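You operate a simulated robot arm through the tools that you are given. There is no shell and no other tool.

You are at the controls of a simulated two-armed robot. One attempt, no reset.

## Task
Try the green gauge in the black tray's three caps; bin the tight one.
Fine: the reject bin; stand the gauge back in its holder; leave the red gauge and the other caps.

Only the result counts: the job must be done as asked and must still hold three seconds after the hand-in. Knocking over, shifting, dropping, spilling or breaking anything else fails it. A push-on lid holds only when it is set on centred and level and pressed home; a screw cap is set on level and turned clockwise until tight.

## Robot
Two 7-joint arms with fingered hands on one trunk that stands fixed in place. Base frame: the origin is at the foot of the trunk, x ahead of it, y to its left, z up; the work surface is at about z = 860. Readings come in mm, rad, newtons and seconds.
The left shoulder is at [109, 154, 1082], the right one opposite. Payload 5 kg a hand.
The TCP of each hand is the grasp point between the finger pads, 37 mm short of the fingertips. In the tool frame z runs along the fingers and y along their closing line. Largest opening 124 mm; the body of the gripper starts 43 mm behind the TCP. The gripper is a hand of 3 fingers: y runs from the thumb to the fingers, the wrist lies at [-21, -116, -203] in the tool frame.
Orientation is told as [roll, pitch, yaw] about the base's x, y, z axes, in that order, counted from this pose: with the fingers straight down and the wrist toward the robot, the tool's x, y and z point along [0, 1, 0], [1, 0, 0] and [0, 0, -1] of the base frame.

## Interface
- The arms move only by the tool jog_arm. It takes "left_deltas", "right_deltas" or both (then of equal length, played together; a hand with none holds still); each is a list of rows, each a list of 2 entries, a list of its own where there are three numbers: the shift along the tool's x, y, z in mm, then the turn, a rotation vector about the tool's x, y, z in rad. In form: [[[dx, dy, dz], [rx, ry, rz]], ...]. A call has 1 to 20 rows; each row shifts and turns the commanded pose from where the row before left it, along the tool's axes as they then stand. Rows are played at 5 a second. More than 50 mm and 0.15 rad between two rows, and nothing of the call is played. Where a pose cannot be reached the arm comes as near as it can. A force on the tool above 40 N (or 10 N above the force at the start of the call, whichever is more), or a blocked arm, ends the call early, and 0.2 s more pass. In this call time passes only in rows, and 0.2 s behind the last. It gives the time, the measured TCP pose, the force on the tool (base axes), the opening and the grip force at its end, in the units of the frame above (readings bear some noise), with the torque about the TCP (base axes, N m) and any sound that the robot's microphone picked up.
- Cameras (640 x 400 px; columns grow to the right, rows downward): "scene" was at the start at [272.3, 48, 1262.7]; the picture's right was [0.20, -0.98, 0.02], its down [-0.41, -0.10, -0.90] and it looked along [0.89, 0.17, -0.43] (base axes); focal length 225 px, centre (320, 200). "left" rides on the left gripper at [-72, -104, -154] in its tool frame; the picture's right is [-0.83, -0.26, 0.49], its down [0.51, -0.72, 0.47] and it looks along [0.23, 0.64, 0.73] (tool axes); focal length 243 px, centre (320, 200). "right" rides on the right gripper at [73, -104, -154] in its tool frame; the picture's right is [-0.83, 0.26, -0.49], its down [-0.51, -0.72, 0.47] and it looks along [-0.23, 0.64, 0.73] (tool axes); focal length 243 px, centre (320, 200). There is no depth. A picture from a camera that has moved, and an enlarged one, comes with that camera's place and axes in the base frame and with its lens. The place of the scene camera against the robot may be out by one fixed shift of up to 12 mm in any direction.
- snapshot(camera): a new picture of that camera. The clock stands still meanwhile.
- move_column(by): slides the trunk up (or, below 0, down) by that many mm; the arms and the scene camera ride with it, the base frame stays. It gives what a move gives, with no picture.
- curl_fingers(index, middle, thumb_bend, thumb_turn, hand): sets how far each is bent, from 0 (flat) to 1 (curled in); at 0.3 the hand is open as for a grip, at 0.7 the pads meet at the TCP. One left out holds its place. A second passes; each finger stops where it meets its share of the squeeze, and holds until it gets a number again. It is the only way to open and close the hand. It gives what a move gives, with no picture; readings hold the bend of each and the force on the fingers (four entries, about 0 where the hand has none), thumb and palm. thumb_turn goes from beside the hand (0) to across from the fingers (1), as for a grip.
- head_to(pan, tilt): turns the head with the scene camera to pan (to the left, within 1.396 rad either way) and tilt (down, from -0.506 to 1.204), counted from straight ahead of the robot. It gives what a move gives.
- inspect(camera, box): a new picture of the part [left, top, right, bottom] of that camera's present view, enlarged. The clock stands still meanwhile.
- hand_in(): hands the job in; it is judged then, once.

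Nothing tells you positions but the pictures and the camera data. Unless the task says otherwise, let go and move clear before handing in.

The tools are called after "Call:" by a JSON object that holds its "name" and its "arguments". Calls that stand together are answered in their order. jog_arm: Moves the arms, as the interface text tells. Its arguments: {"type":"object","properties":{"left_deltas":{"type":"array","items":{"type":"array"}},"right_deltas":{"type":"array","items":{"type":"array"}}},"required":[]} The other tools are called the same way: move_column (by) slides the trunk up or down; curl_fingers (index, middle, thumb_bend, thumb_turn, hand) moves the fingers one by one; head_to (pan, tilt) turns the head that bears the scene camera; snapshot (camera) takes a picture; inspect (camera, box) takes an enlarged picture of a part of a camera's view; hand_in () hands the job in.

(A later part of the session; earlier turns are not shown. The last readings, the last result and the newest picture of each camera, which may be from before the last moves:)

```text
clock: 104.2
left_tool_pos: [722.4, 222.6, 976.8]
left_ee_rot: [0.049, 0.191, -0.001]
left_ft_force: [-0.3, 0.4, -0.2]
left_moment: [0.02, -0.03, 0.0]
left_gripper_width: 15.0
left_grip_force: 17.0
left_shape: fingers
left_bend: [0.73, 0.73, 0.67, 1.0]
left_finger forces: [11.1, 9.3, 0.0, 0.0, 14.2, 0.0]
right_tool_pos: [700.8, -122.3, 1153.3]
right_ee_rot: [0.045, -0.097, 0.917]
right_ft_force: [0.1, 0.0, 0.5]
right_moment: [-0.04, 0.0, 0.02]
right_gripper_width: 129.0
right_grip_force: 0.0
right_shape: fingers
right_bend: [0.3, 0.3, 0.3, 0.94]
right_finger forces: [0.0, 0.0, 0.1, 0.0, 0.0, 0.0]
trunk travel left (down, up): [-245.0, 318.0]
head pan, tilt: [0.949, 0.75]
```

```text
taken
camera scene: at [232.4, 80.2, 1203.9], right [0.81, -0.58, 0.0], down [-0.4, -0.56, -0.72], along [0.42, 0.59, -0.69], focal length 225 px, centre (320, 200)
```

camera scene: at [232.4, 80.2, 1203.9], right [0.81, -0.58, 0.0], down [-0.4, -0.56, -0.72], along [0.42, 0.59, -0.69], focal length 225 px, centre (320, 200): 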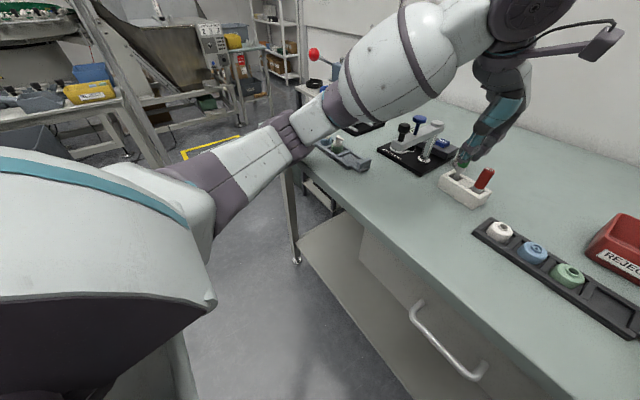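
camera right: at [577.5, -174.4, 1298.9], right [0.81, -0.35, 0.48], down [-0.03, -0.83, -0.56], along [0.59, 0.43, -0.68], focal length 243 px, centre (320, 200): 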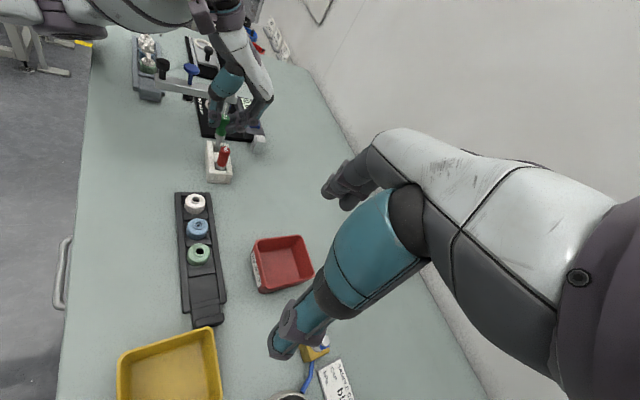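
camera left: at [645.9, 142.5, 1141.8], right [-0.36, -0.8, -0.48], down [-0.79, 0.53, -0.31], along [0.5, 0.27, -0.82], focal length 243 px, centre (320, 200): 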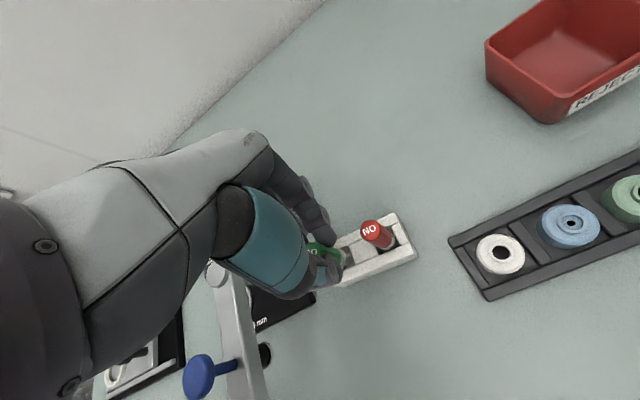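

The elbow is clear of the table, so it's an arm posture limit at this pitch. Turning the hand about the vertical (about -0.4 rad, toward the forearm's direction) keeps the gauge plumb and should relieve the wrist. I'll raise, turn the head back, and yaw the hand.

Call:
{"name": "jog_arm", "arguments": {"left_deltas": [[[0.3, -1.4, -7], [0, 0, 0]], [[0.4, -2, -10], [0, 0, 0]], [[0.4, -2, -10], [0, 0, 0]], [[0.4, -2, -10], [0, 0, 0]], [[0, 0, 0], [0, 0, 0]], [[0, 0, 0], [-0.0043, 0.0195, 0.098]], [[0, 0, 0], [-0.0043, 0.0195, 0.098]], [[0, 0, 0], [-0.0043, 0.0195, 0.098]], [[0, 0, 0], [-0.0043, 0.0195, 0.098]], [[0, 0, 0], [0, 0, 0]], [[0, 0, 0], [0, 0, 0]]]}}

Call:
{"name": "head_to", "arguments": {"pan": 0.195, "tilt": 0.426}}

Call:
{"name": "snapshot", "arguments": {"camera": "scene"}}

Call:
{"name": "inspect", "arguments": {"camera": "right", "box": [180, 70, 260, 170]}}

```text
clock: 106.5
left_tool_pos: [723.7, 224.6, 1009.0]
left_ee_rot: [0.047, 0.197, -0.405]
left_ft_force: [0.1, -1.1, -1.3]
left_moment: [0.02, 0.02, 0.01]
left_gripper_width: 15.1
left_grip_force: 16.4
left_shape: fingers
left_bend: [0.73, 0.73, 0.67, 1.0]
left_finger forces: [10.9, 9.3, 0.0, 0.1, 14.3, 0.0]
right_tool_pos: [703.4, -121.2, 1151.2]
right_ee_rot: [0.045, -0.094, 0.908]
right_ft_force: [0.4, -0.3, -0.3]
right_moment: [0.0, 0.01, 0.0]
right_gripper_width: 129.0
right_grip_force: 0.0
right_shape: fingers
right_bend: [0.3, 0.3, 0.3, 0.95]
right_finger forces: [0.0, 0.1, 0.0, 0.0, 0.1, 0.1]
trunk travel left (down, up): [-245.0, 318.0]
head pan, tilt: [0.949, 0.75]
```

```text
clock: 107.7
left_tool_pos: [723.1, 225.3, 1009.5]
left_ee_rot: [0.048, 0.198, -0.405]
left_ft_force: [0.7, 0.6, -1.2]
left_moment: [-0.02, -0.01, 0.0]
left_gripper_width: 14.9
left_grip_force: 17.2
left_shape: fingers
left_bend: [0.73, 0.73, 0.67, 1.0]
left_finger forces: [11.0, 9.3, 0.0, 0.0, 14.3, 0.0]
right_tool_pos: [702.1, -121.3, 1150.2]
right_ee_rot: [0.045, -0.092, 0.91]
right_ft_force: [0.7, 0.4, -0.1]
right_moment: [0.02, 0.01, -0.01]
right_gripper_width: 129.3
right_grip_force: 0.1
right_shape: fingers
right_bend: [0.3, 0.3, 0.3, 0.95]
right_finger forces: [0.0, 0.0, 0.0, 0.0, 0.0, 0.0]
trunk travel left (down, up): [-245.0, 318.0]
head pan, tilt: [0.195, 0.426]
```

```text
taken
camera scene: at [277.2, 33.0, 1232.0], right [0.2, -0.98, 0.01], down [-0.41, -0.09, -0.91], along [0.89, 0.17, -0.42], focal length 225 px, centre (320, 200)
```

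scene: 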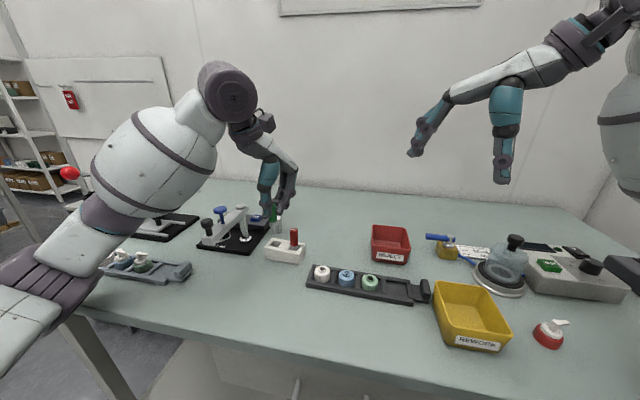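

```text
4.00 times, centred on (220, 120) of right
camera zoom: at [578.3, -175.5, 1297.8], right [0.81, -0.35, 0.48], down [-0.03, -0.83, -0.56], along [0.59, 0.44, -0.68], focal length 970 px, centre (720, 520)
```

zoom: 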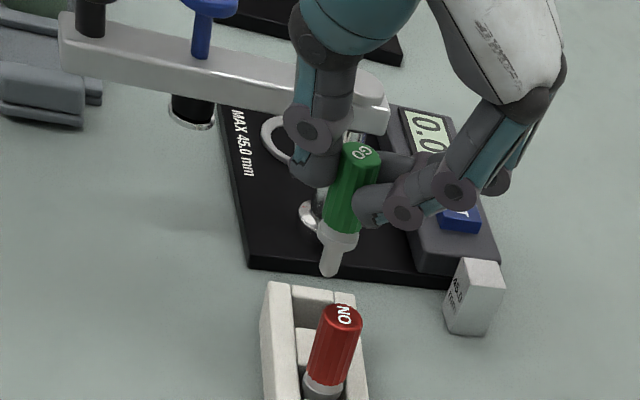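

The gauge stays plumb after the yaw. Close views to re-align the tip over the pocket.

Call:
{"name": "inspect", "arguments": {"camera": "scene", "box": [258, 208, 302, 262]}}

Call:
{"name": "inspect", "arguments": {"camera": "right", "box": [195, 100, 245, 165]}}

```text
7.41 times, centred on (280, 235) of scene
camera zoom: at [277.2, 33.0, 1232.0], right [0.2, -0.98, 0.01], down [-0.41, -0.09, -0.91], along [0.89, 0.17, -0.42], focal length 1670 px, centre (616, -59)
```

zoom: 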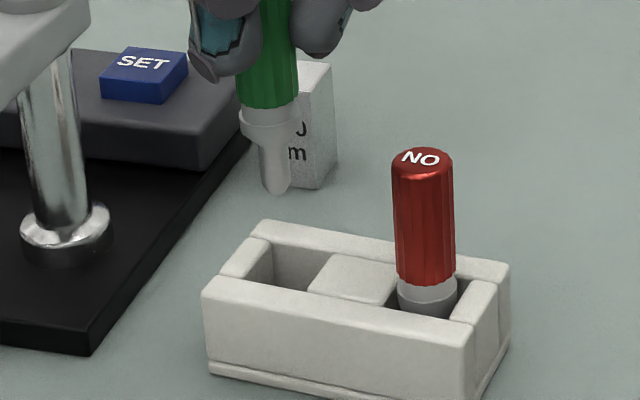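

```text
6.15 times, centred on (220, 132) of right
camera zoom: at [578.3, -175.5, 1297.8], right [0.81, -0.35, 0.48], down [-0.03, -0.83, -0.56], along [0.59, 0.44, -0.68], focal length 1493 px, centre (935, 615)
```

zoom: 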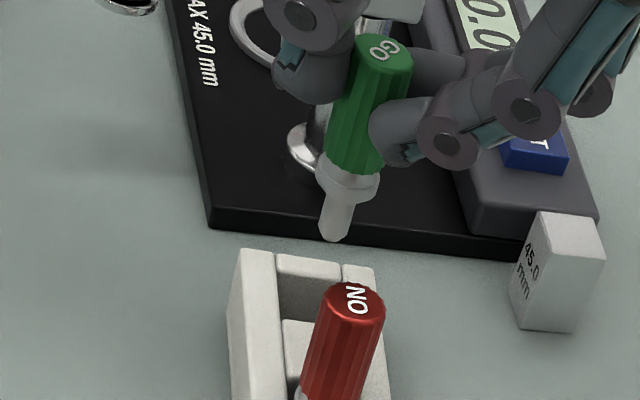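

Relative to the earlier aligned position, I need about -2 mm x and -1.7 mm y. Shifting, then down 20 mm.

Call:
{"name": "jog_arm", "arguments": {"left_deltas": [[[-2.4, -1.2, 0.1], [0, 0, 0]], [[-0.4, 1.8, 9], [0, 0, 0]], [[-0.5, 2.2, 11], [0, 0, 0]], [[0, 0, 0], [0, 0, 0]], [[0, 0, 0], [0, 0, 0]]]}}

Call:
{"name": "inspect", "arguments": {"camera": "scene", "box": [264, 228, 300, 262]}}

Call:
{"name": "inspect", "arguments": {"camera": "right", "box": [200, 110, 240, 160]}}

```text
clock: 108.8
left_tool_pos: [719.1, 219.6, 1001.0]
left_ee_rot: [0.058, 0.185, -0.399]
left_ft_force: [0.7, -0.6, -0.6]
left_moment: [-0.01, -0.01, 0.01]
left_gripper_width: 15.1
left_grip_force: 16.9
left_shape: fingers
left_bend: [0.73, 0.73, 0.67, 1.0]
left_finger forces: [10.8, 9.2, 0.1, 0.0, 14.1, 0.1]
right_tool_pos: [698.5, -121.0, 1153.5]
right_ee_rot: [0.045, -0.1, 0.919]
right_ft_force: [-1.0, -0.2, 0.1]
right_moment: [-0.01, 0.03, 0.0]
right_gripper_width: 128.9
right_grip_force: 0.0
right_shape: fingers
right_bend: [0.3, 0.3, 0.3, 0.95]
right_finger forces: [0.1, 0.0, 0.1, 0.0, 0.0, 0.1]
trunk travel left (down, up): [-245.0, 318.0]
head pan, tilt: [0.195, 0.426]
```

```text
11.76 times, centred on (282, 245) of scene
camera zoom: at [273.6, 28.3, 1233.9], right [0.19, -0.98, 0.01], down [-0.41, -0.09, -0.91], along [0.89, 0.17, -0.42], focal length 2652 px, centre (767, -329)
```

zoom: 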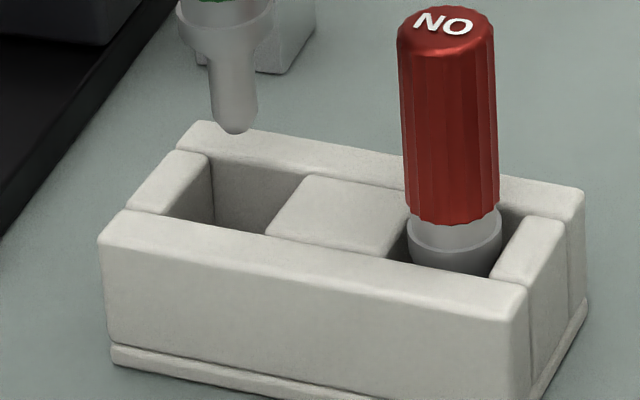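

```text
8.00 times, centred on (220, 135) of right
camera zoom: at [574.0, -176.7, 1300.4], right [0.81, -0.35, 0.48], down [-0.02, -0.83, -0.56], along [0.59, 0.45, -0.67], focal length 1941 px, centre (1120, 720)
```

zoom: 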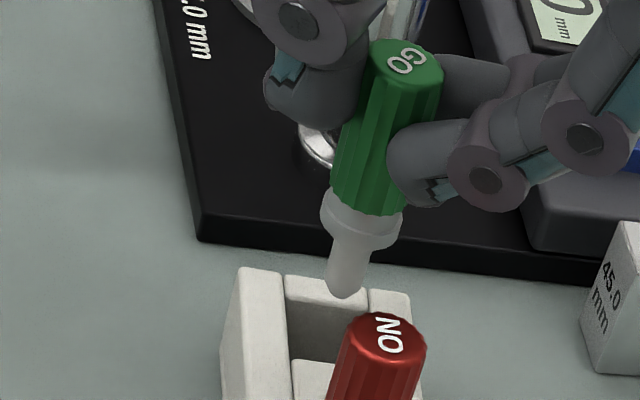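

Negative yaw makes the limit worse, so positive yaw should help. I'll raise a little and turn the hand to about +0.35 rad.

Call:
{"name": "jog_arm", "arguments": {"left_deltas": [[[0.5, -2.2, -11], [0, 0, 0]], [[0.6, -2.8, -14], [0, 0, 0]], [[0.2, -1.0, -5], [0, 0, 0]], [[0, 0, 0], [0, 0, 0]], [[0, 0, 0], [0.0046, -0.0196, -0.098]], [[0, 0, 0], [0.0046, -0.0196, -0.098]], [[0, 0, 0], [0.0046, -0.0196, -0.098]], [[0, 0, 0], [0.0046, -0.0196, -0.098]], [[0, 0, 0], [0.0046, -0.0196, -0.098]], [[0, 0, 0], [0.0046, -0.0196, -0.098]], [[0, 0, 0], [0.0046, -0.0196, -0.098]], [[0, 0, 0], [0.0023, -0.0098, -0.049]], [[0, 0, 0], [0, 0, 0]], [[0, 0, 0], [0, 0, 0]]]}}

Call:
{"name": "inspect", "arguments": {"camera": "scene", "box": [258, 208, 302, 262]}}

Call:
{"name": "inspect", "arguments": {"camera": "right", "box": [195, 95, 245, 160]}}

```text
clock: 111.8
left_tool_pos: [722.1, 221.6, 1019.9]
left_ee_rot: [0.048, 0.197, 0.344]
left_ft_force: [-1.1, 0.8, -0.2]
left_moment: [-0.01, -0.03, 0.02]
left_gripper_width: 15.0
left_grip_force: 16.9
left_shape: fingers
left_bend: [0.73, 0.73, 0.67, 1.0]
left_finger forces: [10.8, 9.2, 0.0, 0.1, 14.0, 0.1]
right_tool_pos: [703.3, -122.6, 1150.4]
right_ee_rot: [0.046, -0.093, 0.911]
right_ft_force: [-0.4, 0.2, -0.4]
right_moment: [0.01, 0.0, -0.02]
right_gripper_width: 129.2
right_grip_force: 0.1
right_shape: fingers
right_bend: [0.3, 0.3, 0.3, 0.95]
right_finger forces: [0.0, 0.0, 0.1, 0.0, 0.1, 0.1]
trunk travel left (down, up): [-245.0, 318.0]
head pan, tilt: [0.195, 0.426]
```

```text
7.41 times, centred on (280, 235) of scene
camera zoom: at [277.6, 32.7, 1231.9], right [0.19, -0.98, 0.01], down [-0.41, -0.09, -0.91], along [0.89, 0.17, -0.42], focal length 1670 px, centre (616, -59)
```

zoom: 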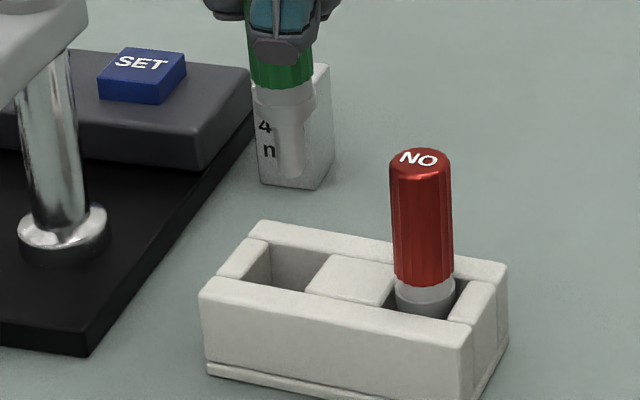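

```text
6.15 times, centred on (220, 128) of right
camera zoom: at [578.8, -175.8, 1297.5], right [0.81, -0.35, 0.48], down [-0.03, -0.83, -0.56], along [0.59, 0.44, -0.68], focal length 1493 px, centre (935, 646)
```

zoom: 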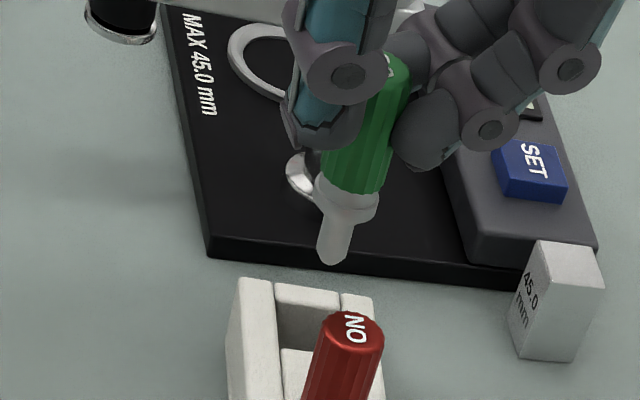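

Now +1.3 mm x and +4.8 mm y are needed (partly from the rotation itself). Shift, then lower 28 mm and see whether the arm follows.

Call:
{"name": "jog_arm", "arguments": {"left_deltas": [[[2.1, 1.4, -0.2], [0, 0, 0]], [[2.0, 1.4, -0.2], [0, 0, 0]], [[-0.4, 1.8, 9], [0, 0, 0]], [[-0.4, 1.9, 9.5], [0, 0, 0]], [[-0.4, 1.8, 8.9], [0, 0, 0]], [[0, 0, 0], [0, 0, 0]], [[0, 0, 0], [0, 0, 0]]]}}

Call:
{"name": "inspect", "arguments": {"camera": "scene", "box": [264, 228, 300, 262]}}

Call:
{"name": "inspect", "arguments": {"camera": "right", "box": [200, 110, 240, 160]}}

```text
clock: 113.5
left_tool_pos: [722.5, 225.0, 991.0]
left_ee_rot: [0.047, 0.198, 0.345]
left_ft_force: [-0.2, 0.9, -0.9]
left_moment: [-0.02, -0.02, 0.0]
left_gripper_width: 15.4
left_grip_force: 17.3
left_shape: fingers
left_bend: [0.73, 0.73, 0.67, 1.0]
left_finger forces: [10.8, 9.3, 0.1, 0.0, 14.1, 0.0]
right_tool_pos: [703.3, -122.0, 1150.4]
right_ee_rot: [0.045, -0.094, 0.908]
right_ft_force: [0.1, -0.1, -0.3]
right_moment: [0.04, -0.01, 0.01]
right_gripper_width: 129.2
right_grip_force: 0.0
right_shape: fingers
right_bend: [0.3, 0.3, 0.3, 0.95]
right_finger forces: [0.0, 0.0, 0.0, 0.0, 0.0, 0.1]
trunk travel left (down, up): [-245.0, 318.0]
head pan, tilt: [0.195, 0.426]
```

```text
11.76 times, centred on (282, 245) of scene
camera zoom: at [277.7, 32.3, 1232.0], right [0.19, -0.98, 0.01], down [-0.41, -0.09, -0.91], along [0.89, 0.17, -0.42], focal length 2652 px, centre (767, -329)
```

zoom: 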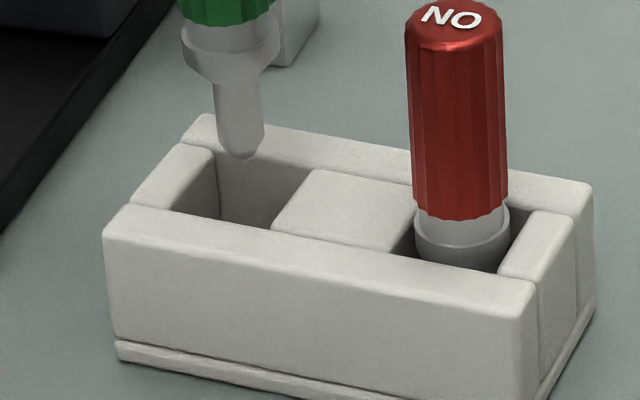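

```text
8.00 times, centred on (220, 135) of right
camera zoom: at [578.8, -176.1, 1297.5], right [0.81, -0.35, 0.48], down [-0.03, -0.83, -0.56], along [0.59, 0.44, -0.68], focal length 1941 px, centre (1120, 720)
```

zoom: 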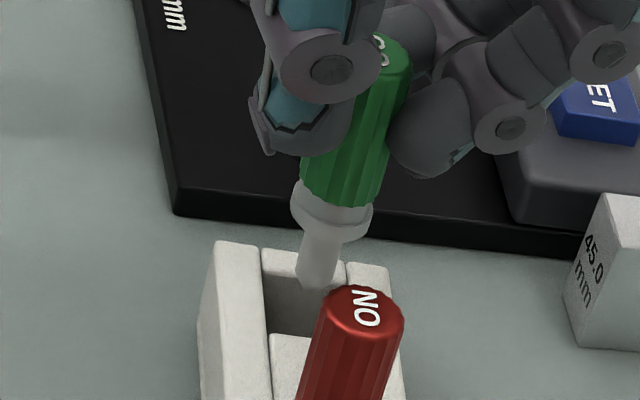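

Both cameras agree the tip is now centred over the pocket, and the arm tracks well with this yaw. Lowering 14 mm.

Call:
{"name": "jog_arm", "arguments": {"left_deltas": [[[-0.3, 1.0, 4.5], [0, 0, 0]], [[-0.2, 1.0, 4.6], [0, 0, 0]], [[-0.2, 1.0, 4.6], [0, 0, 0]], [[0, 0, 0], [0, 0, 0]], [[0, 0, 0], [0, 0, 0]]]}}

Call:
{"name": "inspect", "arguments": {"camera": "scene", "box": [264, 228, 300, 262]}}

Call:
{"name": "inspect", "arguments": {"camera": "right", "box": [200, 110, 240, 160]}}

```text
clock: 114.7
left_tool_pos: [723.1, 225.6, 978.9]
left_ee_rot: [0.047, 0.196, 0.346]
left_ft_force: [-0.1, -0.1, -0.2]
left_moment: [0.03, 0.01, 0.0]
left_gripper_width: 15.1
left_grip_force: 16.9
left_shape: fingers
left_bend: [0.73, 0.73, 0.67, 1.0]
left_finger forces: [10.9, 9.3, 0.1, 0.0, 14.1, 0.0]
right_tool_pos: [703.3, -122.7, 1148.9]
right_ee_rot: [0.045, -0.091, 0.91]
right_ft_force: [0.3, 1.4, 0.1]
right_moment: [-0.03, 0.05, 0.01]
right_gripper_width: 129.4
right_grip_force: 0.0
right_shape: fingers
right_bend: [0.3, 0.3, 0.3, 0.95]
right_finger forces: [0.0, 0.0, 0.0, 0.1, 0.0, 0.0]
trunk travel left (down, up): [-245.0, 318.0]
head pan, tilt: [0.195, 0.426]
```

```text
11.76 times, centred on (282, 245) of scene
camera zoom: at [277.8, 32.2, 1232.0], right [0.19, -0.98, 0.01], down [-0.41, -0.09, -0.91], along [0.89, 0.17, -0.42], focal length 2652 px, centre (767, -329)
```

zoom: 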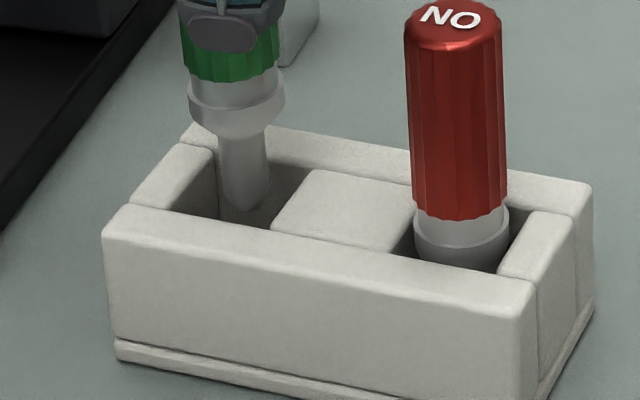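

```text
8.00 times, centred on (220, 135) of right
camera zoom: at [578.9, -176.3, 1297.5], right [0.81, -0.35, 0.48], down [-0.03, -0.83, -0.56], along [0.59, 0.44, -0.68], focal length 1941 px, centre (1120, 720)
```

zoom: 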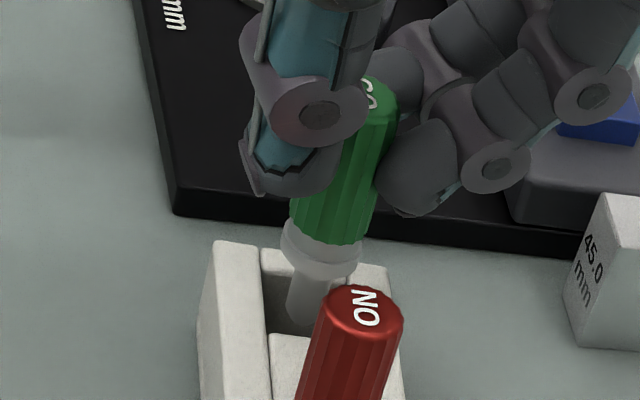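

Call:
{"name": "jog_arm", "arguments": {"left_deltas": [[[-0.2, 0.8, 4], [0, 0, 0]], [[-0.2, 0.9, 4.5], [0, 0, 0]], [[0, 0, 0], [0, 0, 0]], [[0, 0, 0], [0, 0, 0]]]}}

Call:
{"name": "inspect", "arguments": {"camera": "scene", "box": [264, 228, 300, 262]}}

Call:
{"name": "inspect", "arguments": {"camera": "right", "box": [200, 110, 240, 160]}}

```text
clock: 115.7
left_tool_pos: [725.2, 224.9, 968.4]
left_ee_rot: [0.047, 0.197, 0.346]
left_ft_force: [-0.3, 0.1, -1.1]
left_moment: [0.02, -0.02, 0.01]
left_gripper_width: 15.0
left_grip_force: 16.8
left_shape: fingers
left_bend: [0.73, 0.73, 0.67, 1.0]
left_finger forces: [10.8, 9.2, 0.1, 0.1, 14.1, 0.0]
right_tool_pos: [702.8, -123.3, 1149.7]
right_ee_rot: [0.046, -0.092, 0.908]
right_ft_force: [0.3, 0.4, -0.1]
right_moment: [-0.02, -0.01, 0.01]
right_gripper_width: 129.1
right_grip_force: 0.0
right_shape: fingers
right_bend: [0.3, 0.3, 0.3, 0.95]
right_finger forces: [0.0, 0.0, 0.0, 0.0, 0.1, 0.1]
trunk travel left (down, up): [-245.0, 318.0]
head pan, tilt: [0.195, 0.426]
```

```text
11.76 times, centred on (282, 245) of scene
camera zoom: at [277.9, 32.1, 1232.0], right [0.19, -0.98, 0.01], down [-0.41, -0.09, -0.91], along [0.89, 0.17, -0.42], focal length 2652 px, centre (767, -329)
```

zoom: 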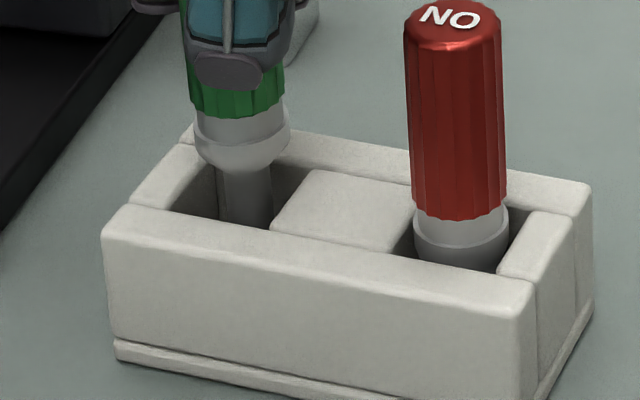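

```text
8.00 times, centred on (220, 135) of right
camera zoom: at [579.0, -176.4, 1297.5], right [0.81, -0.35, 0.48], down [-0.03, -0.83, -0.56], along [0.59, 0.44, -0.68], focal length 1941 px, centre (1120, 720)
```

zoom: 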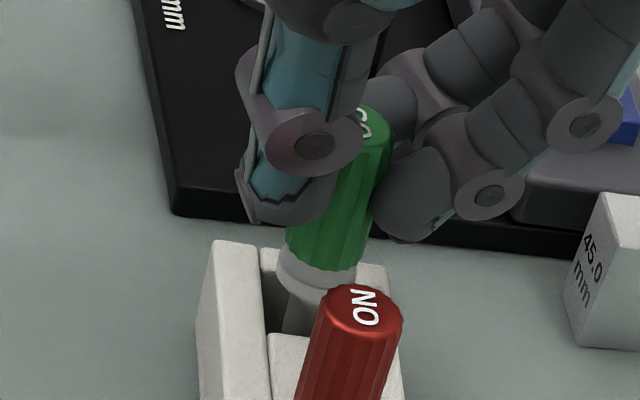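

Collar is just above the pocket and still centred. Continuing in small steps, watching for contact.

Call:
{"name": "jog_arm", "arguments": {"left_deltas": [[[0.0, 0.8, 4], [0, 0, 0]], [[-0.1, 0.6, 3], [0, 0, 0]], [[0, 0, 0], [0, 0, 0]], [[0, 0, 0], [0, 0, 0]]]}}

Call:
{"name": "inspect", "arguments": {"camera": "scene", "box": [264, 228, 300, 262]}}

Call:
{"name": "inspect", "arguments": {"camera": "right", "box": [200, 110, 240, 160]}}

```text
clock: 116.7
left_tool_pos: [723.5, 225.7, 962.9]
left_ee_rot: [0.049, 0.198, 0.344]
left_ft_force: [0.3, 0.8, -1.6]
left_moment: [0.01, -0.01, 0.0]
left_gripper_width: 15.1
left_grip_force: 17.2
left_shape: fingers
left_bend: [0.73, 0.73, 0.67, 1.0]
left_finger forces: [10.9, 9.2, 0.0, 0.2, 14.1, 0.0]
right_tool_pos: [703.1, -123.3, 1150.7]
right_ee_rot: [0.046, -0.093, 0.907]
right_ft_force: [0.4, -0.1, -0.3]
right_moment: [0.03, 0.02, 0.01]
right_gripper_width: 129.0
right_grip_force: 0.1
right_shape: fingers
right_bend: [0.3, 0.3, 0.3, 0.95]
right_finger forces: [0.1, 0.0, 0.1, 0.1, 0.0, 0.0]
trunk travel left (down, up): [-245.0, 318.0]
head pan, tilt: [0.195, 0.426]
```

```text
11.76 times, centred on (282, 245) of scene
camera zoom: at [278.1, 32.0, 1232.0], right [0.19, -0.98, 0.01], down [-0.41, -0.09, -0.91], along [0.89, 0.17, -0.42], focal length 2652 px, centre (767, -329)
```

zoom: 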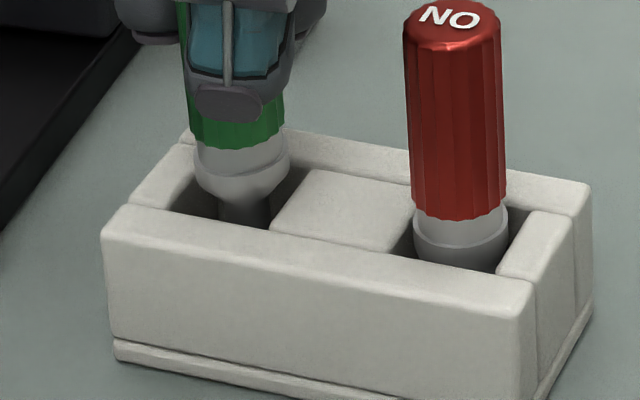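

```text
8.00 times, centred on (220, 135) of right
camera zoom: at [579.1, -176.5, 1297.5], right [0.81, -0.35, 0.48], down [-0.03, -0.83, -0.56], along [0.59, 0.44, -0.68], focal length 1941 px, centre (1120, 720)
```

zoom: 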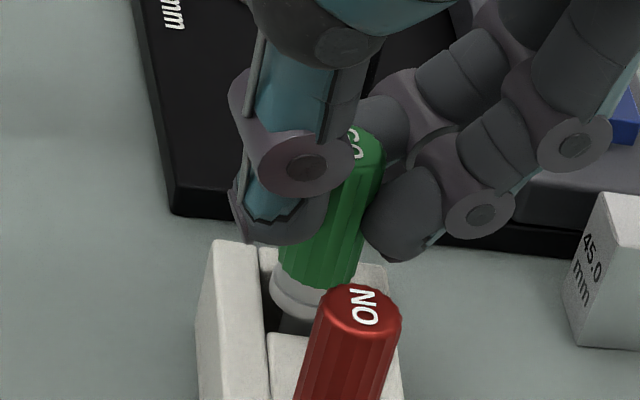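

Call:
{"name": "jog_arm", "arguments": {"left_deltas": [[[-0.4, 0.7, 2], [0, 0, 0]], [[-0.2, 0.5, 2], [0, 0, 0]], [[0, 0, 0], [0, 0, 0]]]}}

Call:
{"name": "inspect", "arguments": {"camera": "scene", "box": [264, 228, 300, 262]}}

Call:
{"name": "inspect", "arguments": {"camera": "right", "box": [200, 110, 240, 160]}}

```text
clock: 117.5
left_tool_pos: [724.0, 225.9, 957.5]
left_ee_rot: [0.049, 0.198, 0.345]
left_ft_force: [-0.8, -0.6, 0.1]
left_moment: [-0.04, -0.06, -0.01]
left_gripper_width: 15.1
left_grip_force: 17.2
left_shape: fingers
left_bend: [0.73, 0.73, 0.67, 1.0]
left_finger forces: [10.9, 9.3, 0.1, 0.0, 14.1, 0.1]
right_tool_pos: [703.8, -123.4, 1148.5]
right_ee_rot: [0.045, -0.092, 0.909]
right_ft_force: [0.8, -0.4, -0.6]
right_moment: [-0.01, -0.02, -0.01]
right_gripper_width: 129.5
right_grip_force: 0.1
right_shape: fingers
right_bend: [0.3, 0.3, 0.3, 0.95]
right_finger forces: [0.0, 0.0, 0.0, 0.0, 0.0, 0.1]
trunk travel left (down, up): [-245.0, 318.0]
head pan, tilt: [0.195, 0.426]
```

```text
11.76 times, centred on (282, 245) of scene
camera zoom: at [278.2, 31.9, 1231.9], right [0.19, -0.98, 0.01], down [-0.41, -0.09, -0.91], along [0.89, 0.17, -0.42], focal length 2652 px, centre (767, -329)
```

zoom: 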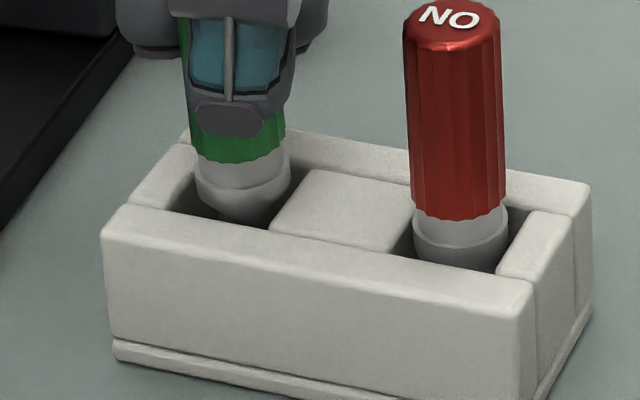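

```text
8.00 times, centred on (220, 135) of right
camera zoom: at [579.2, -176.6, 1297.4], right [0.81, -0.35, 0.48], down [-0.03, -0.83, -0.56], along [0.59, 0.44, -0.68], focal length 1941 px, centre (1120, 720)
```

zoom: 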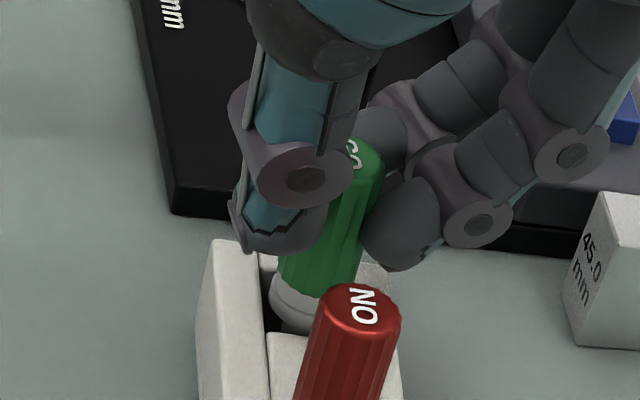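

Nearly seated; collar is entering the pocket. 2 mm more at a time.

Call:
{"name": "jog_arm", "arguments": {"left_deltas": [[[-0.2, 0.4, 1], [0, 0, 0]], [[-0.1, 0.3, 1], [0, 0, 0]], [[0, 0, 0], [0, 0, 0]]]}}

Call:
{"name": "inspect", "arguments": {"camera": "scene", "box": [264, 228, 300, 262]}}

Call:
{"name": "inspect", "arguments": {"camera": "right", "box": [200, 110, 240, 160]}}

```text
clock: 118.2
left_tool_pos: [724.4, 226.5, 954.9]
left_ee_rot: [0.051, 0.198, 0.347]
left_ft_force: [0.2, 0.7, -0.9]
left_moment: [0.04, -0.02, -0.02]
left_gripper_width: 15.4
left_grip_force: 17.7
left_shape: fingers
left_bend: [0.73, 0.73, 0.67, 1.0]
left_finger forces: [11.0, 9.6, 0.0, 0.2, 14.3, 0.1]
right_tool_pos: [703.1, -123.4, 1150.0]
right_ee_rot: [0.045, -0.093, 0.91]
right_ft_force: [-0.6, -0.3, -0.8]
right_moment: [-0.01, 0.0, 0.0]
right_gripper_width: 128.9
right_grip_force: 0.1
right_shape: fingers
right_bend: [0.3, 0.3, 0.3, 0.95]
right_finger forces: [0.1, 0.0, 0.1, 0.0, 0.1, 0.1]
trunk travel left (down, up): [-245.0, 318.0]
head pan, tilt: [0.195, 0.426]
```

```text
11.76 times, centred on (282, 245) of scene
camera zoom: at [278.3, 31.9, 1231.9], right [0.19, -0.98, 0.01], down [-0.41, -0.09, -0.91], along [0.89, 0.17, -0.42], focal length 2652 px, centre (767, -329)
```

zoom: 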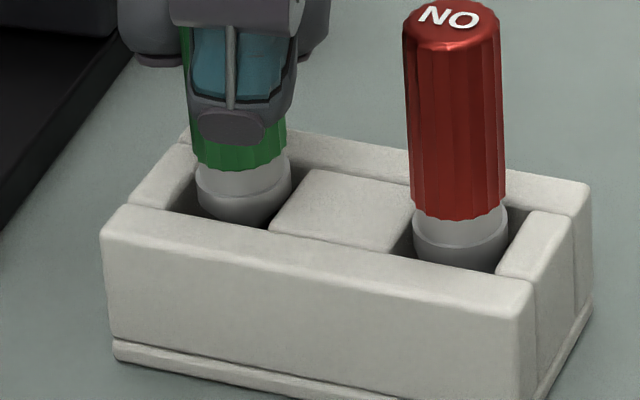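

```text
8.00 times, centred on (220, 135) of right
camera zoom: at [579.3, -176.7, 1297.4], right [0.81, -0.35, 0.48], down [-0.03, -0.83, -0.56], along [0.59, 0.44, -0.68], focal length 1941 px, centre (1120, 720)
```

zoom: 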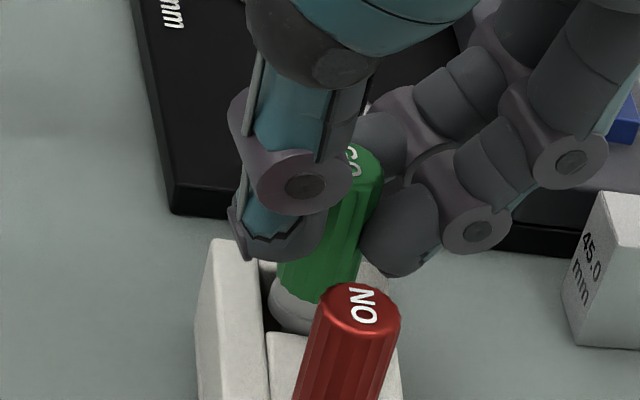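

Call:
{"name": "jog_arm", "arguments": {"left_deltas": [[[0, 0.2, 1], [0, 0, 0]], [[-0.1, 0.2, 1], [0, 0, 0]], [[0, 0, 0], [0, 0, 0]]]}}

Call:
{"name": "inspect", "arguments": {"camera": "scene", "box": [264, 228, 300, 262]}}

Call:
{"name": "inspect", "arguments": {"camera": "left", "box": [310, 190, 420, 290]}}

```text
clock: 119.0
left_tool_pos: [724.3, 224.6, 954.3]
left_ee_rot: [0.049, 0.197, 0.345]
left_ft_force: [-0.5, 3.0, -0.1]
left_moment: [0.11, -0.03, -0.03]
left_gripper_width: 15.1
left_grip_force: 19.0
left_shape: fingers
left_bend: [0.73, 0.73, 0.67, 1.0]
left_finger forces: [11.1, 12.2, 0.0, 0.0, 14.5, 0.1]
right_tool_pos: [703.2, -123.2, 1150.3]
right_ee_rot: [0.045, -0.093, 0.911]
right_ft_force: [0.4, 0.2, -0.2]
right_moment: [-0.03, -0.03, 0.02]
right_gripper_width: 128.8
right_grip_force: 0.1
right_shape: fingers
right_bend: [0.3, 0.3, 0.3, 0.95]
right_finger forces: [0.1, 0.0, 0.0, 0.0, 0.1, 0.1]
trunk travel left (down, up): [-245.0, 318.0]
head pan, tilt: [0.195, 0.426]
```

```text
11.76 times, centred on (282, 245) of scene
camera zoom: at [278.4, 31.9, 1231.9], right [0.19, -0.98, 0.01], down [-0.41, -0.09, -0.91], along [0.89, 0.17, -0.42], focal length 2652 px, centre (767, -329)
```

zoom: 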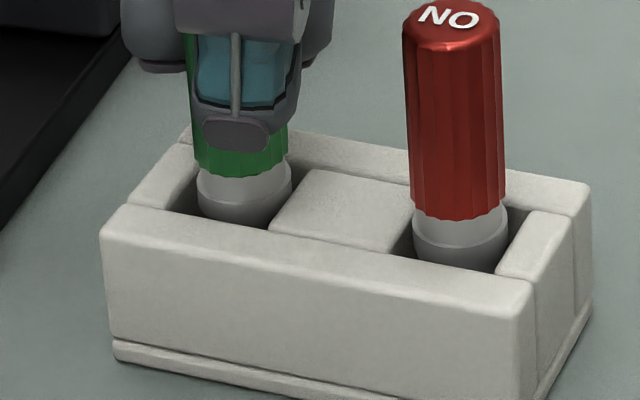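

```text
4.00 times, centred on (365, 240) of left
camera zoom: at [684.1, 125.1, 1121.5], right [-0.07, -0.88, -0.47], down [-0.93, 0.23, -0.3], along [0.37, 0.42, -0.83], focal length 970 px, centre (140, 40)
```

zoom: 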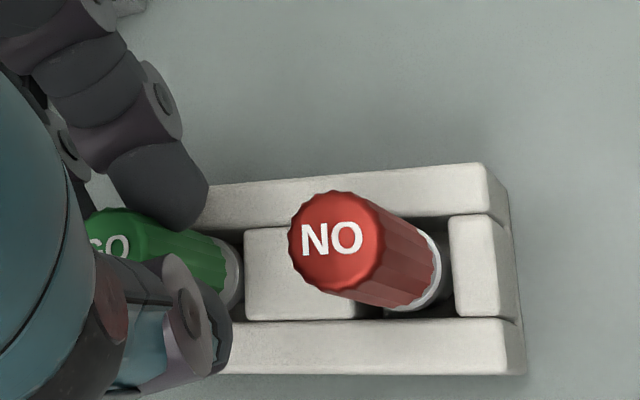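

The collar is in the pocket, lightly touching the -y wall (3 N sideways). I'll relieve that by +0.6 mm y and lower the last millimetre.

Call:
{"name": "jog_arm", "arguments": {"left_deltas": [[[0.6, 0.2, 0], [0, 0, 0]], [[-0.1, 0.2, 1.2], [0, 0, 0]], [[0, 0, 0], [0, 0, 0]]]}}

Call:
{"name": "inspect", "arguments": {"camera": "scene", "box": [264, 228, 300, 262]}}

Call:
{"name": "inspect", "arguments": {"camera": "right", "box": [195, 105, 245, 175]}}

```text
clock: 119.8
left_tool_pos: [723.3, 225.7, 953.4]
left_ee_rot: [0.048, 0.197, 0.346]
left_ft_force: [-0.2, -0.9, 4.9]
left_moment: [0.05, 0.02, 0.01]
left_gripper_width: 15.2
left_grip_force: 18.5
left_shape: fingers
left_bend: [0.73, 0.73, 0.67, 1.0]
left_finger forces: [11.5, 10.8, 0.0, 0.0, 15.5, 0.0]
right_tool_pos: [703.5, -123.2, 1150.8]
right_ee_rot: [0.044, -0.092, 0.91]
right_ft_force: [0.2, -0.1, -1.1]
right_moment: [-0.01, 0.02, 0.01]
right_gripper_width: 129.3
right_grip_force: 0.0
right_shape: fingers
right_bend: [0.3, 0.3, 0.3, 0.95]
right_finger forces: [0.1, 0.1, 0.0, 0.0, 0.1, 0.1]
trunk travel left (down, up): [-245.0, 318.0]
head pan, tilt: [0.195, 0.426]
```

```text
11.76 times, centred on (282, 245) of scene
camera zoom: at [278.4, 31.7, 1231.9], right [0.19, -0.98, 0.01], down [-0.41, -0.09, -0.91], along [0.89, 0.17, -0.42], focal length 2652 px, centre (767, -329)
```

zoom: 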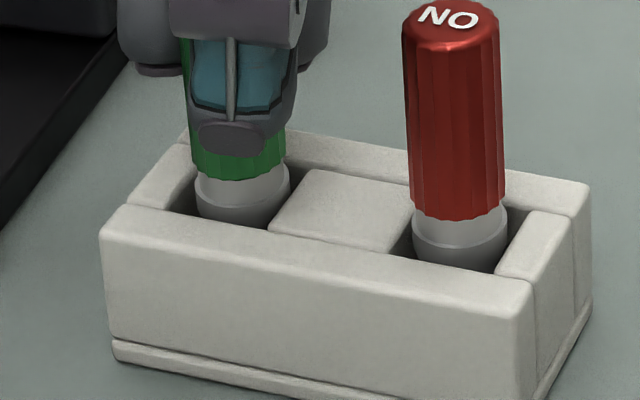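

```text
5.71 times, centred on (220, 140) of right
camera zoom: at [579.4, -176.9, 1297.3], right [0.81, -0.35, 0.48], down [-0.03, -0.83, -0.56], along [0.59, 0.44, -0.68], focal length 1386 px, centre (891, 543)
```

zoom: 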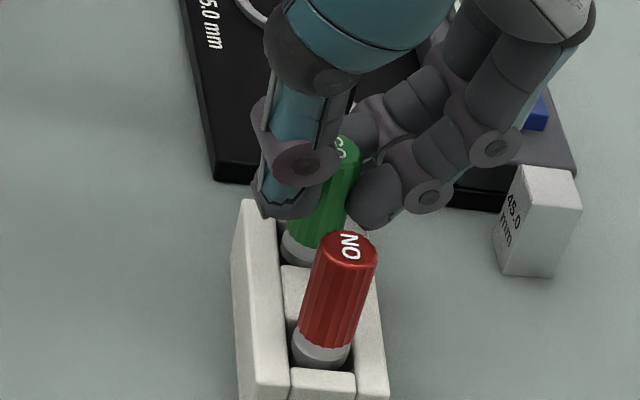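

Bottomed out with 5 N and exactly level with the red one's seating. Now I release gradually, fingers and thumb together.

Call:
{"name": "curl_fingers", "arguments": {"hand": "left", "index": 0.69, "middle": 0.69, "thumb_bend": 0.655}}

Call:
{"name": "inspect", "arguments": {"camera": "scene", "box": [264, 228, 300, 262]}}

Call:
{"name": "curl_fingers", "arguments": {"hand": "left", "index": 0.65, "middle": 0.65, "thumb_bend": 0.64}}

Call:
{"name": "inspect", "arguments": {"camera": "scene", "box": [264, 228, 300, 262]}}

Call:
{"name": "inspect", "arguments": {"camera": "right", "box": [195, 105, 245, 175]}}

```text
clock: 120.8
left_tool_pos: [722.5, 225.4, 953.6]
left_ee_rot: [0.049, 0.197, 0.345]
left_ft_force: [-0.7, 0.8, 3.6]
left_moment: [-0.01, 0.01, 0.0]
left_gripper_width: 19.0
left_grip_force: 1.9
left_shape: fingers
left_bend: [0.69, 0.69, 0.64, 1.0]
left_finger forces: [1.4, 1.1, 0.1, 0.1, 1.7, 0.0]
right_tool_pos: [703.3, -124.8, 1149.6]
right_ee_rot: [0.046, -0.091, 0.91]
right_ft_force: [0.6, 0.4, -0.9]
right_moment: [0.02, 0.02, 0.01]
right_gripper_width: 129.0
right_grip_force: 0.0
right_shape: fingers
right_bend: [0.3, 0.3, 0.3, 0.95]
right_finger forces: [0.1, 0.0, 0.0, 0.0, 0.1, 0.0]
trunk travel left (down, up): [-245.0, 318.0]
head pan, tilt: [0.195, 0.426]
```

```text
11.76 times, centred on (282, 245) of scene
camera zoom: at [278.5, 31.6, 1231.9], right [0.19, -0.98, 0.01], down [-0.41, -0.09, -0.91], along [0.89, 0.17, -0.42], focal length 2652 px, centre (767, -329)
```

zoom: 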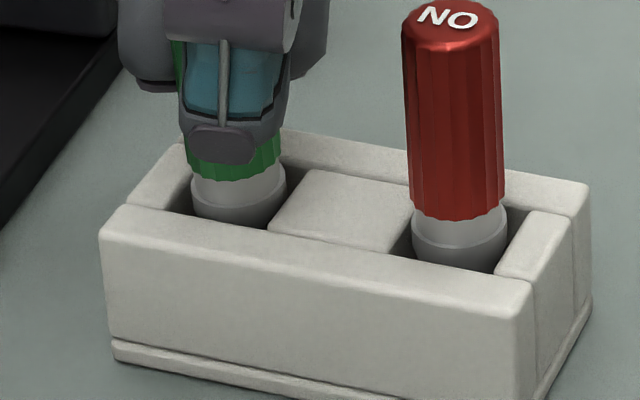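

```text
clock: 121.8
left_tool_pos: [724.1, 227.1, 952.7]
left_ee_rot: [0.051, 0.198, 0.347]
left_ft_force: [-0.6, 0.6, -0.2]
left_moment: [-0.02, 0.02, 0.0]
left_gripper_width: 23.5
left_grip_force: 0.0
left_shape: fingers
left_bend: [0.65, 0.65, 0.64, 1.0]
left_finger forces: [0.0, 0.0, 0.0, 0.0, 0.0, 0.0]
right_tool_pos: [703.9, -122.7, 1148.7]
right_ee_rot: [0.045, -0.093, 0.909]
right_ft_force: [0.4, 0.1, 0.5]
right_moment: [0.01, 0.02, 0.0]
right_gripper_width: 129.0
right_grip_force: 0.1
right_shape: fingers
right_bend: [0.3, 0.3, 0.3, 0.95]
right_finger forces: [0.0, 0.0, 0.1, 0.0, 0.0, 0.0]
trunk travel left (down, up): [-245.0, 318.0]
head pan, tilt: [0.195, 0.426]
```

```text
11.76 times, centred on (282, 245) of scene
camera zoom: at [278.6, 31.6, 1231.8], right [0.19, -0.98, 0.01], down [-0.41, -0.09, -0.91], along [0.89, 0.17, -0.42], focal length 2652 px, centre (767, -329)
```

zoom: 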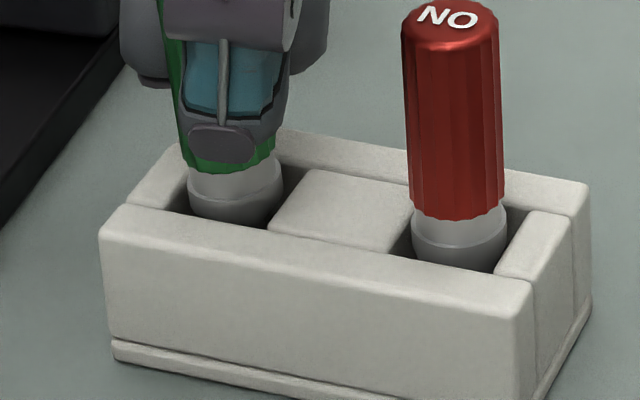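

```text
5.71 times, centred on (220, 140) of right
camera zoom: at [579.7, -177.1, 1297.1], right [0.81, -0.35, 0.48], down [-0.03, -0.83, -0.56], along [0.59, 0.44, -0.68], focal length 1386 px, centre (891, 543)
```

zoom: 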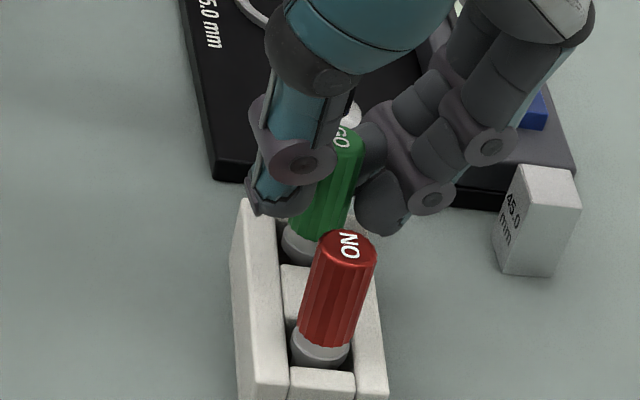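

The gauge stands free in its pocket, leaning only slightly. I'll open fully and rise clear, slowly, along the hand's axis.

Call:
{"name": "curl_fingers", "arguments": {"hand": "left", "index": 0.53, "middle": 0.53, "thumb_bend": 0.53}}

Call:
{"name": "inspect", "arguments": {"camera": "scene", "box": [260, 222, 304, 262]}}

Call:
{"name": "inspect", "arguments": {"camera": "right", "box": [195, 105, 245, 175]}}

Call:
{"name": "inspect", "arguments": {"camera": "left", "box": [280, 170, 420, 300]}}

```text
clock: 122.8
left_tool_pos: [724.3, 226.0, 952.8]
left_ee_rot: [0.048, 0.199, 0.345]
left_ft_force: [0.1, 0.2, 0.0]
left_moment: [-0.02, 0.01, -0.03]
left_gripper_width: 57.5
left_grip_force: 0.1
left_shape: fingers
left_bend: [0.53, 0.53, 0.53, 1.0]
left_finger forces: [0.0, 0.0, 0.1, 0.0, 0.1, 0.0]
right_tool_pos: [703.5, -123.9, 1149.8]
right_ee_rot: [0.047, -0.092, 0.909]
right_ft_force: [-0.2, 0.0, 0.2]
right_moment: [0.01, 0.02, -0.03]
right_gripper_width: 129.4
right_grip_force: 0.0
right_shape: fingers
right_bend: [0.3, 0.3, 0.3, 0.95]
right_finger forces: [0.0, 0.0, 0.0, 0.0, 0.0, 0.0]
trunk travel left (down, up): [-245.0, 318.0]
head pan, tilt: [0.195, 0.426]
```

```text
10.00 times, centred on (282, 242) of scene
camera zoom: at [278.7, 31.5, 1231.8], right [0.19, -0.98, 0.01], down [-0.41, -0.09, -0.91], along [0.89, 0.17, -0.42], focal length 2254 px, centre (700, -220)
```

zoom: 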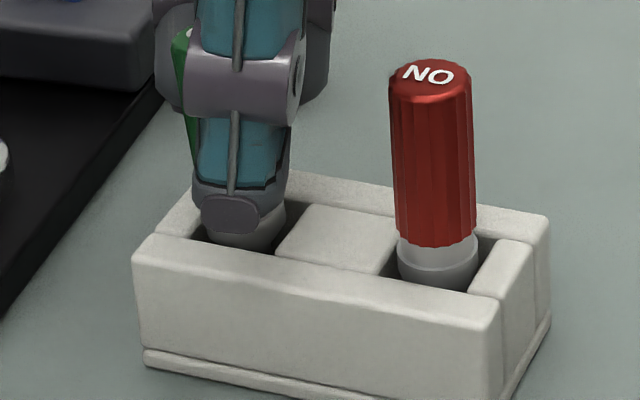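

```text
5.71 times, centred on (220, 140) of right
camera zoom: at [579.8, -177.2, 1297.1], right [0.81, -0.35, 0.48], down [-0.03, -0.83, -0.56], along [0.59, 0.44, -0.68], focal length 1386 px, centre (891, 543)
```

zoom: 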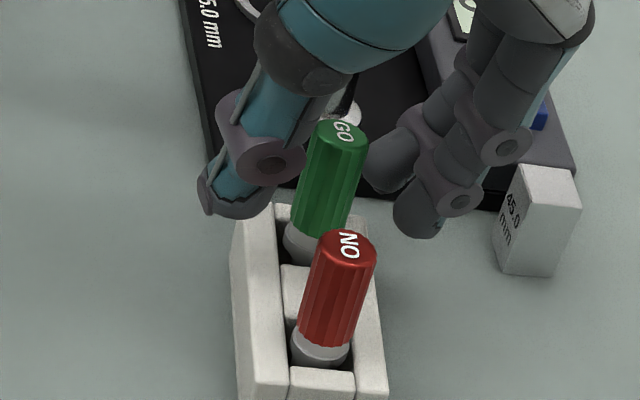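

```text
3.08 times, centred on (350, 235) of left
camera zoom: at [683.8, 125.6, 1120.2], right [-0.07, -0.88, -0.47], down [-0.93, 0.23, -0.3], along [0.37, 0.42, -0.83], focal length 746 px, centre (228, 92)
```

zoom: 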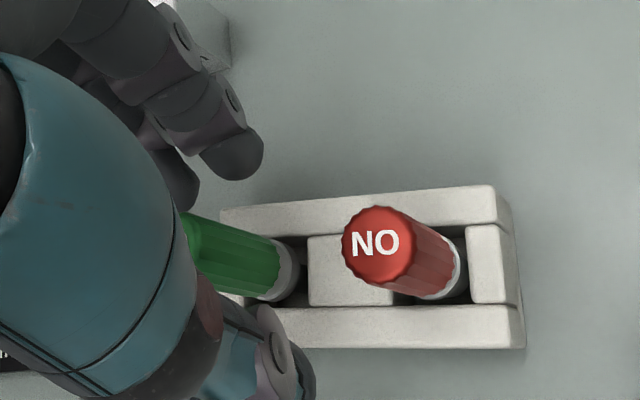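

Standing nicely between the open fingers. I rise vertically clear of it.

Call:
{"name": "jog_arm", "arguments": {"left_deltas": [[[0.2, -1.0, -5], [0, 0, 0]], [[0.5, -2.0, -10], [0, 0, 0]], [[0.6, -2.7, -13.7], [0, 0, 0]], [[0.7, -3.1, -15.7], [0, 0, 0]], [[0.7, -3.1, -15.7], [0, 0, 0]], [[0.7, -3.1, -15.7], [0, 0, 0]], [[0.7, -3.1, -15.7], [0, 0, 0]], [[0, 0, 0], [0, 0, 0]]]}}

Call:
{"name": "inspect", "arguments": {"camera": "scene", "box": [255, 205, 315, 270]}}

Call:
{"name": "inspect", "arguments": {"camera": "right", "box": [185, 85, 245, 175]}}

```text
clock: 124.7
left_tool_pos: [724.9, 225.7, 1047.1]
left_ee_rot: [0.048, 0.196, 0.345]
left_ft_force: [0.1, 0.2, 0.2]
left_moment: [-0.01, 0.08, -0.02]
left_gripper_width: 57.5
left_grip_force: 0.1
left_shape: fingers
left_bend: [0.53, 0.53, 0.53, 1.0]
left_finger forces: [0.0, 0.0, 0.0, 0.0, 0.0, 0.1]
right_tool_pos: [704.7, -123.4, 1149.7]
right_ee_rot: [0.047, -0.091, 0.91]
right_ft_force: [1.2, -0.3, -0.1]
right_moment: [-0.01, -0.02, -0.03]
right_gripper_width: 129.3
right_grip_force: 0.1
right_shape: fingers
right_bend: [0.3, 0.3, 0.3, 0.95]
right_finger forces: [0.0, 0.0, 0.0, 0.0, 0.0, 0.1]
trunk travel left (down, up): [-245.0, 318.0]
head pan, tilt: [0.195, 0.426]
```

```text
6.15 times, centred on (285, 238) of scene
camera zoom: at [278.8, 31.4, 1231.8], right [0.19, -0.98, 0.01], down [-0.41, -0.09, -0.91], along [0.89, 0.17, -0.42], focal length 1387 px, centre (535, -31)
```

zoom: 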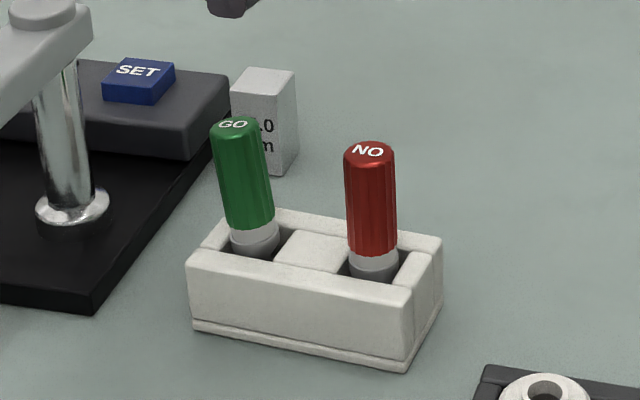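

```text
4.44 times, centred on (215, 130) of right
camera zoom: at [579.9, -177.3, 1296.9], right [0.81, -0.35, 0.48], down [-0.03, -0.83, -0.56], along [0.59, 0.44, -0.68], focal length 1078 px, centre (787, 511)
```

zoom: 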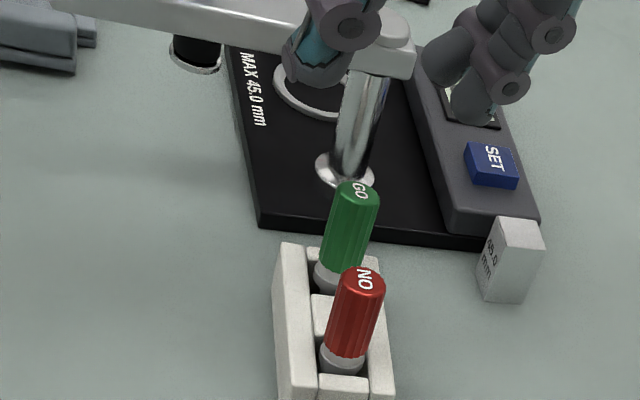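

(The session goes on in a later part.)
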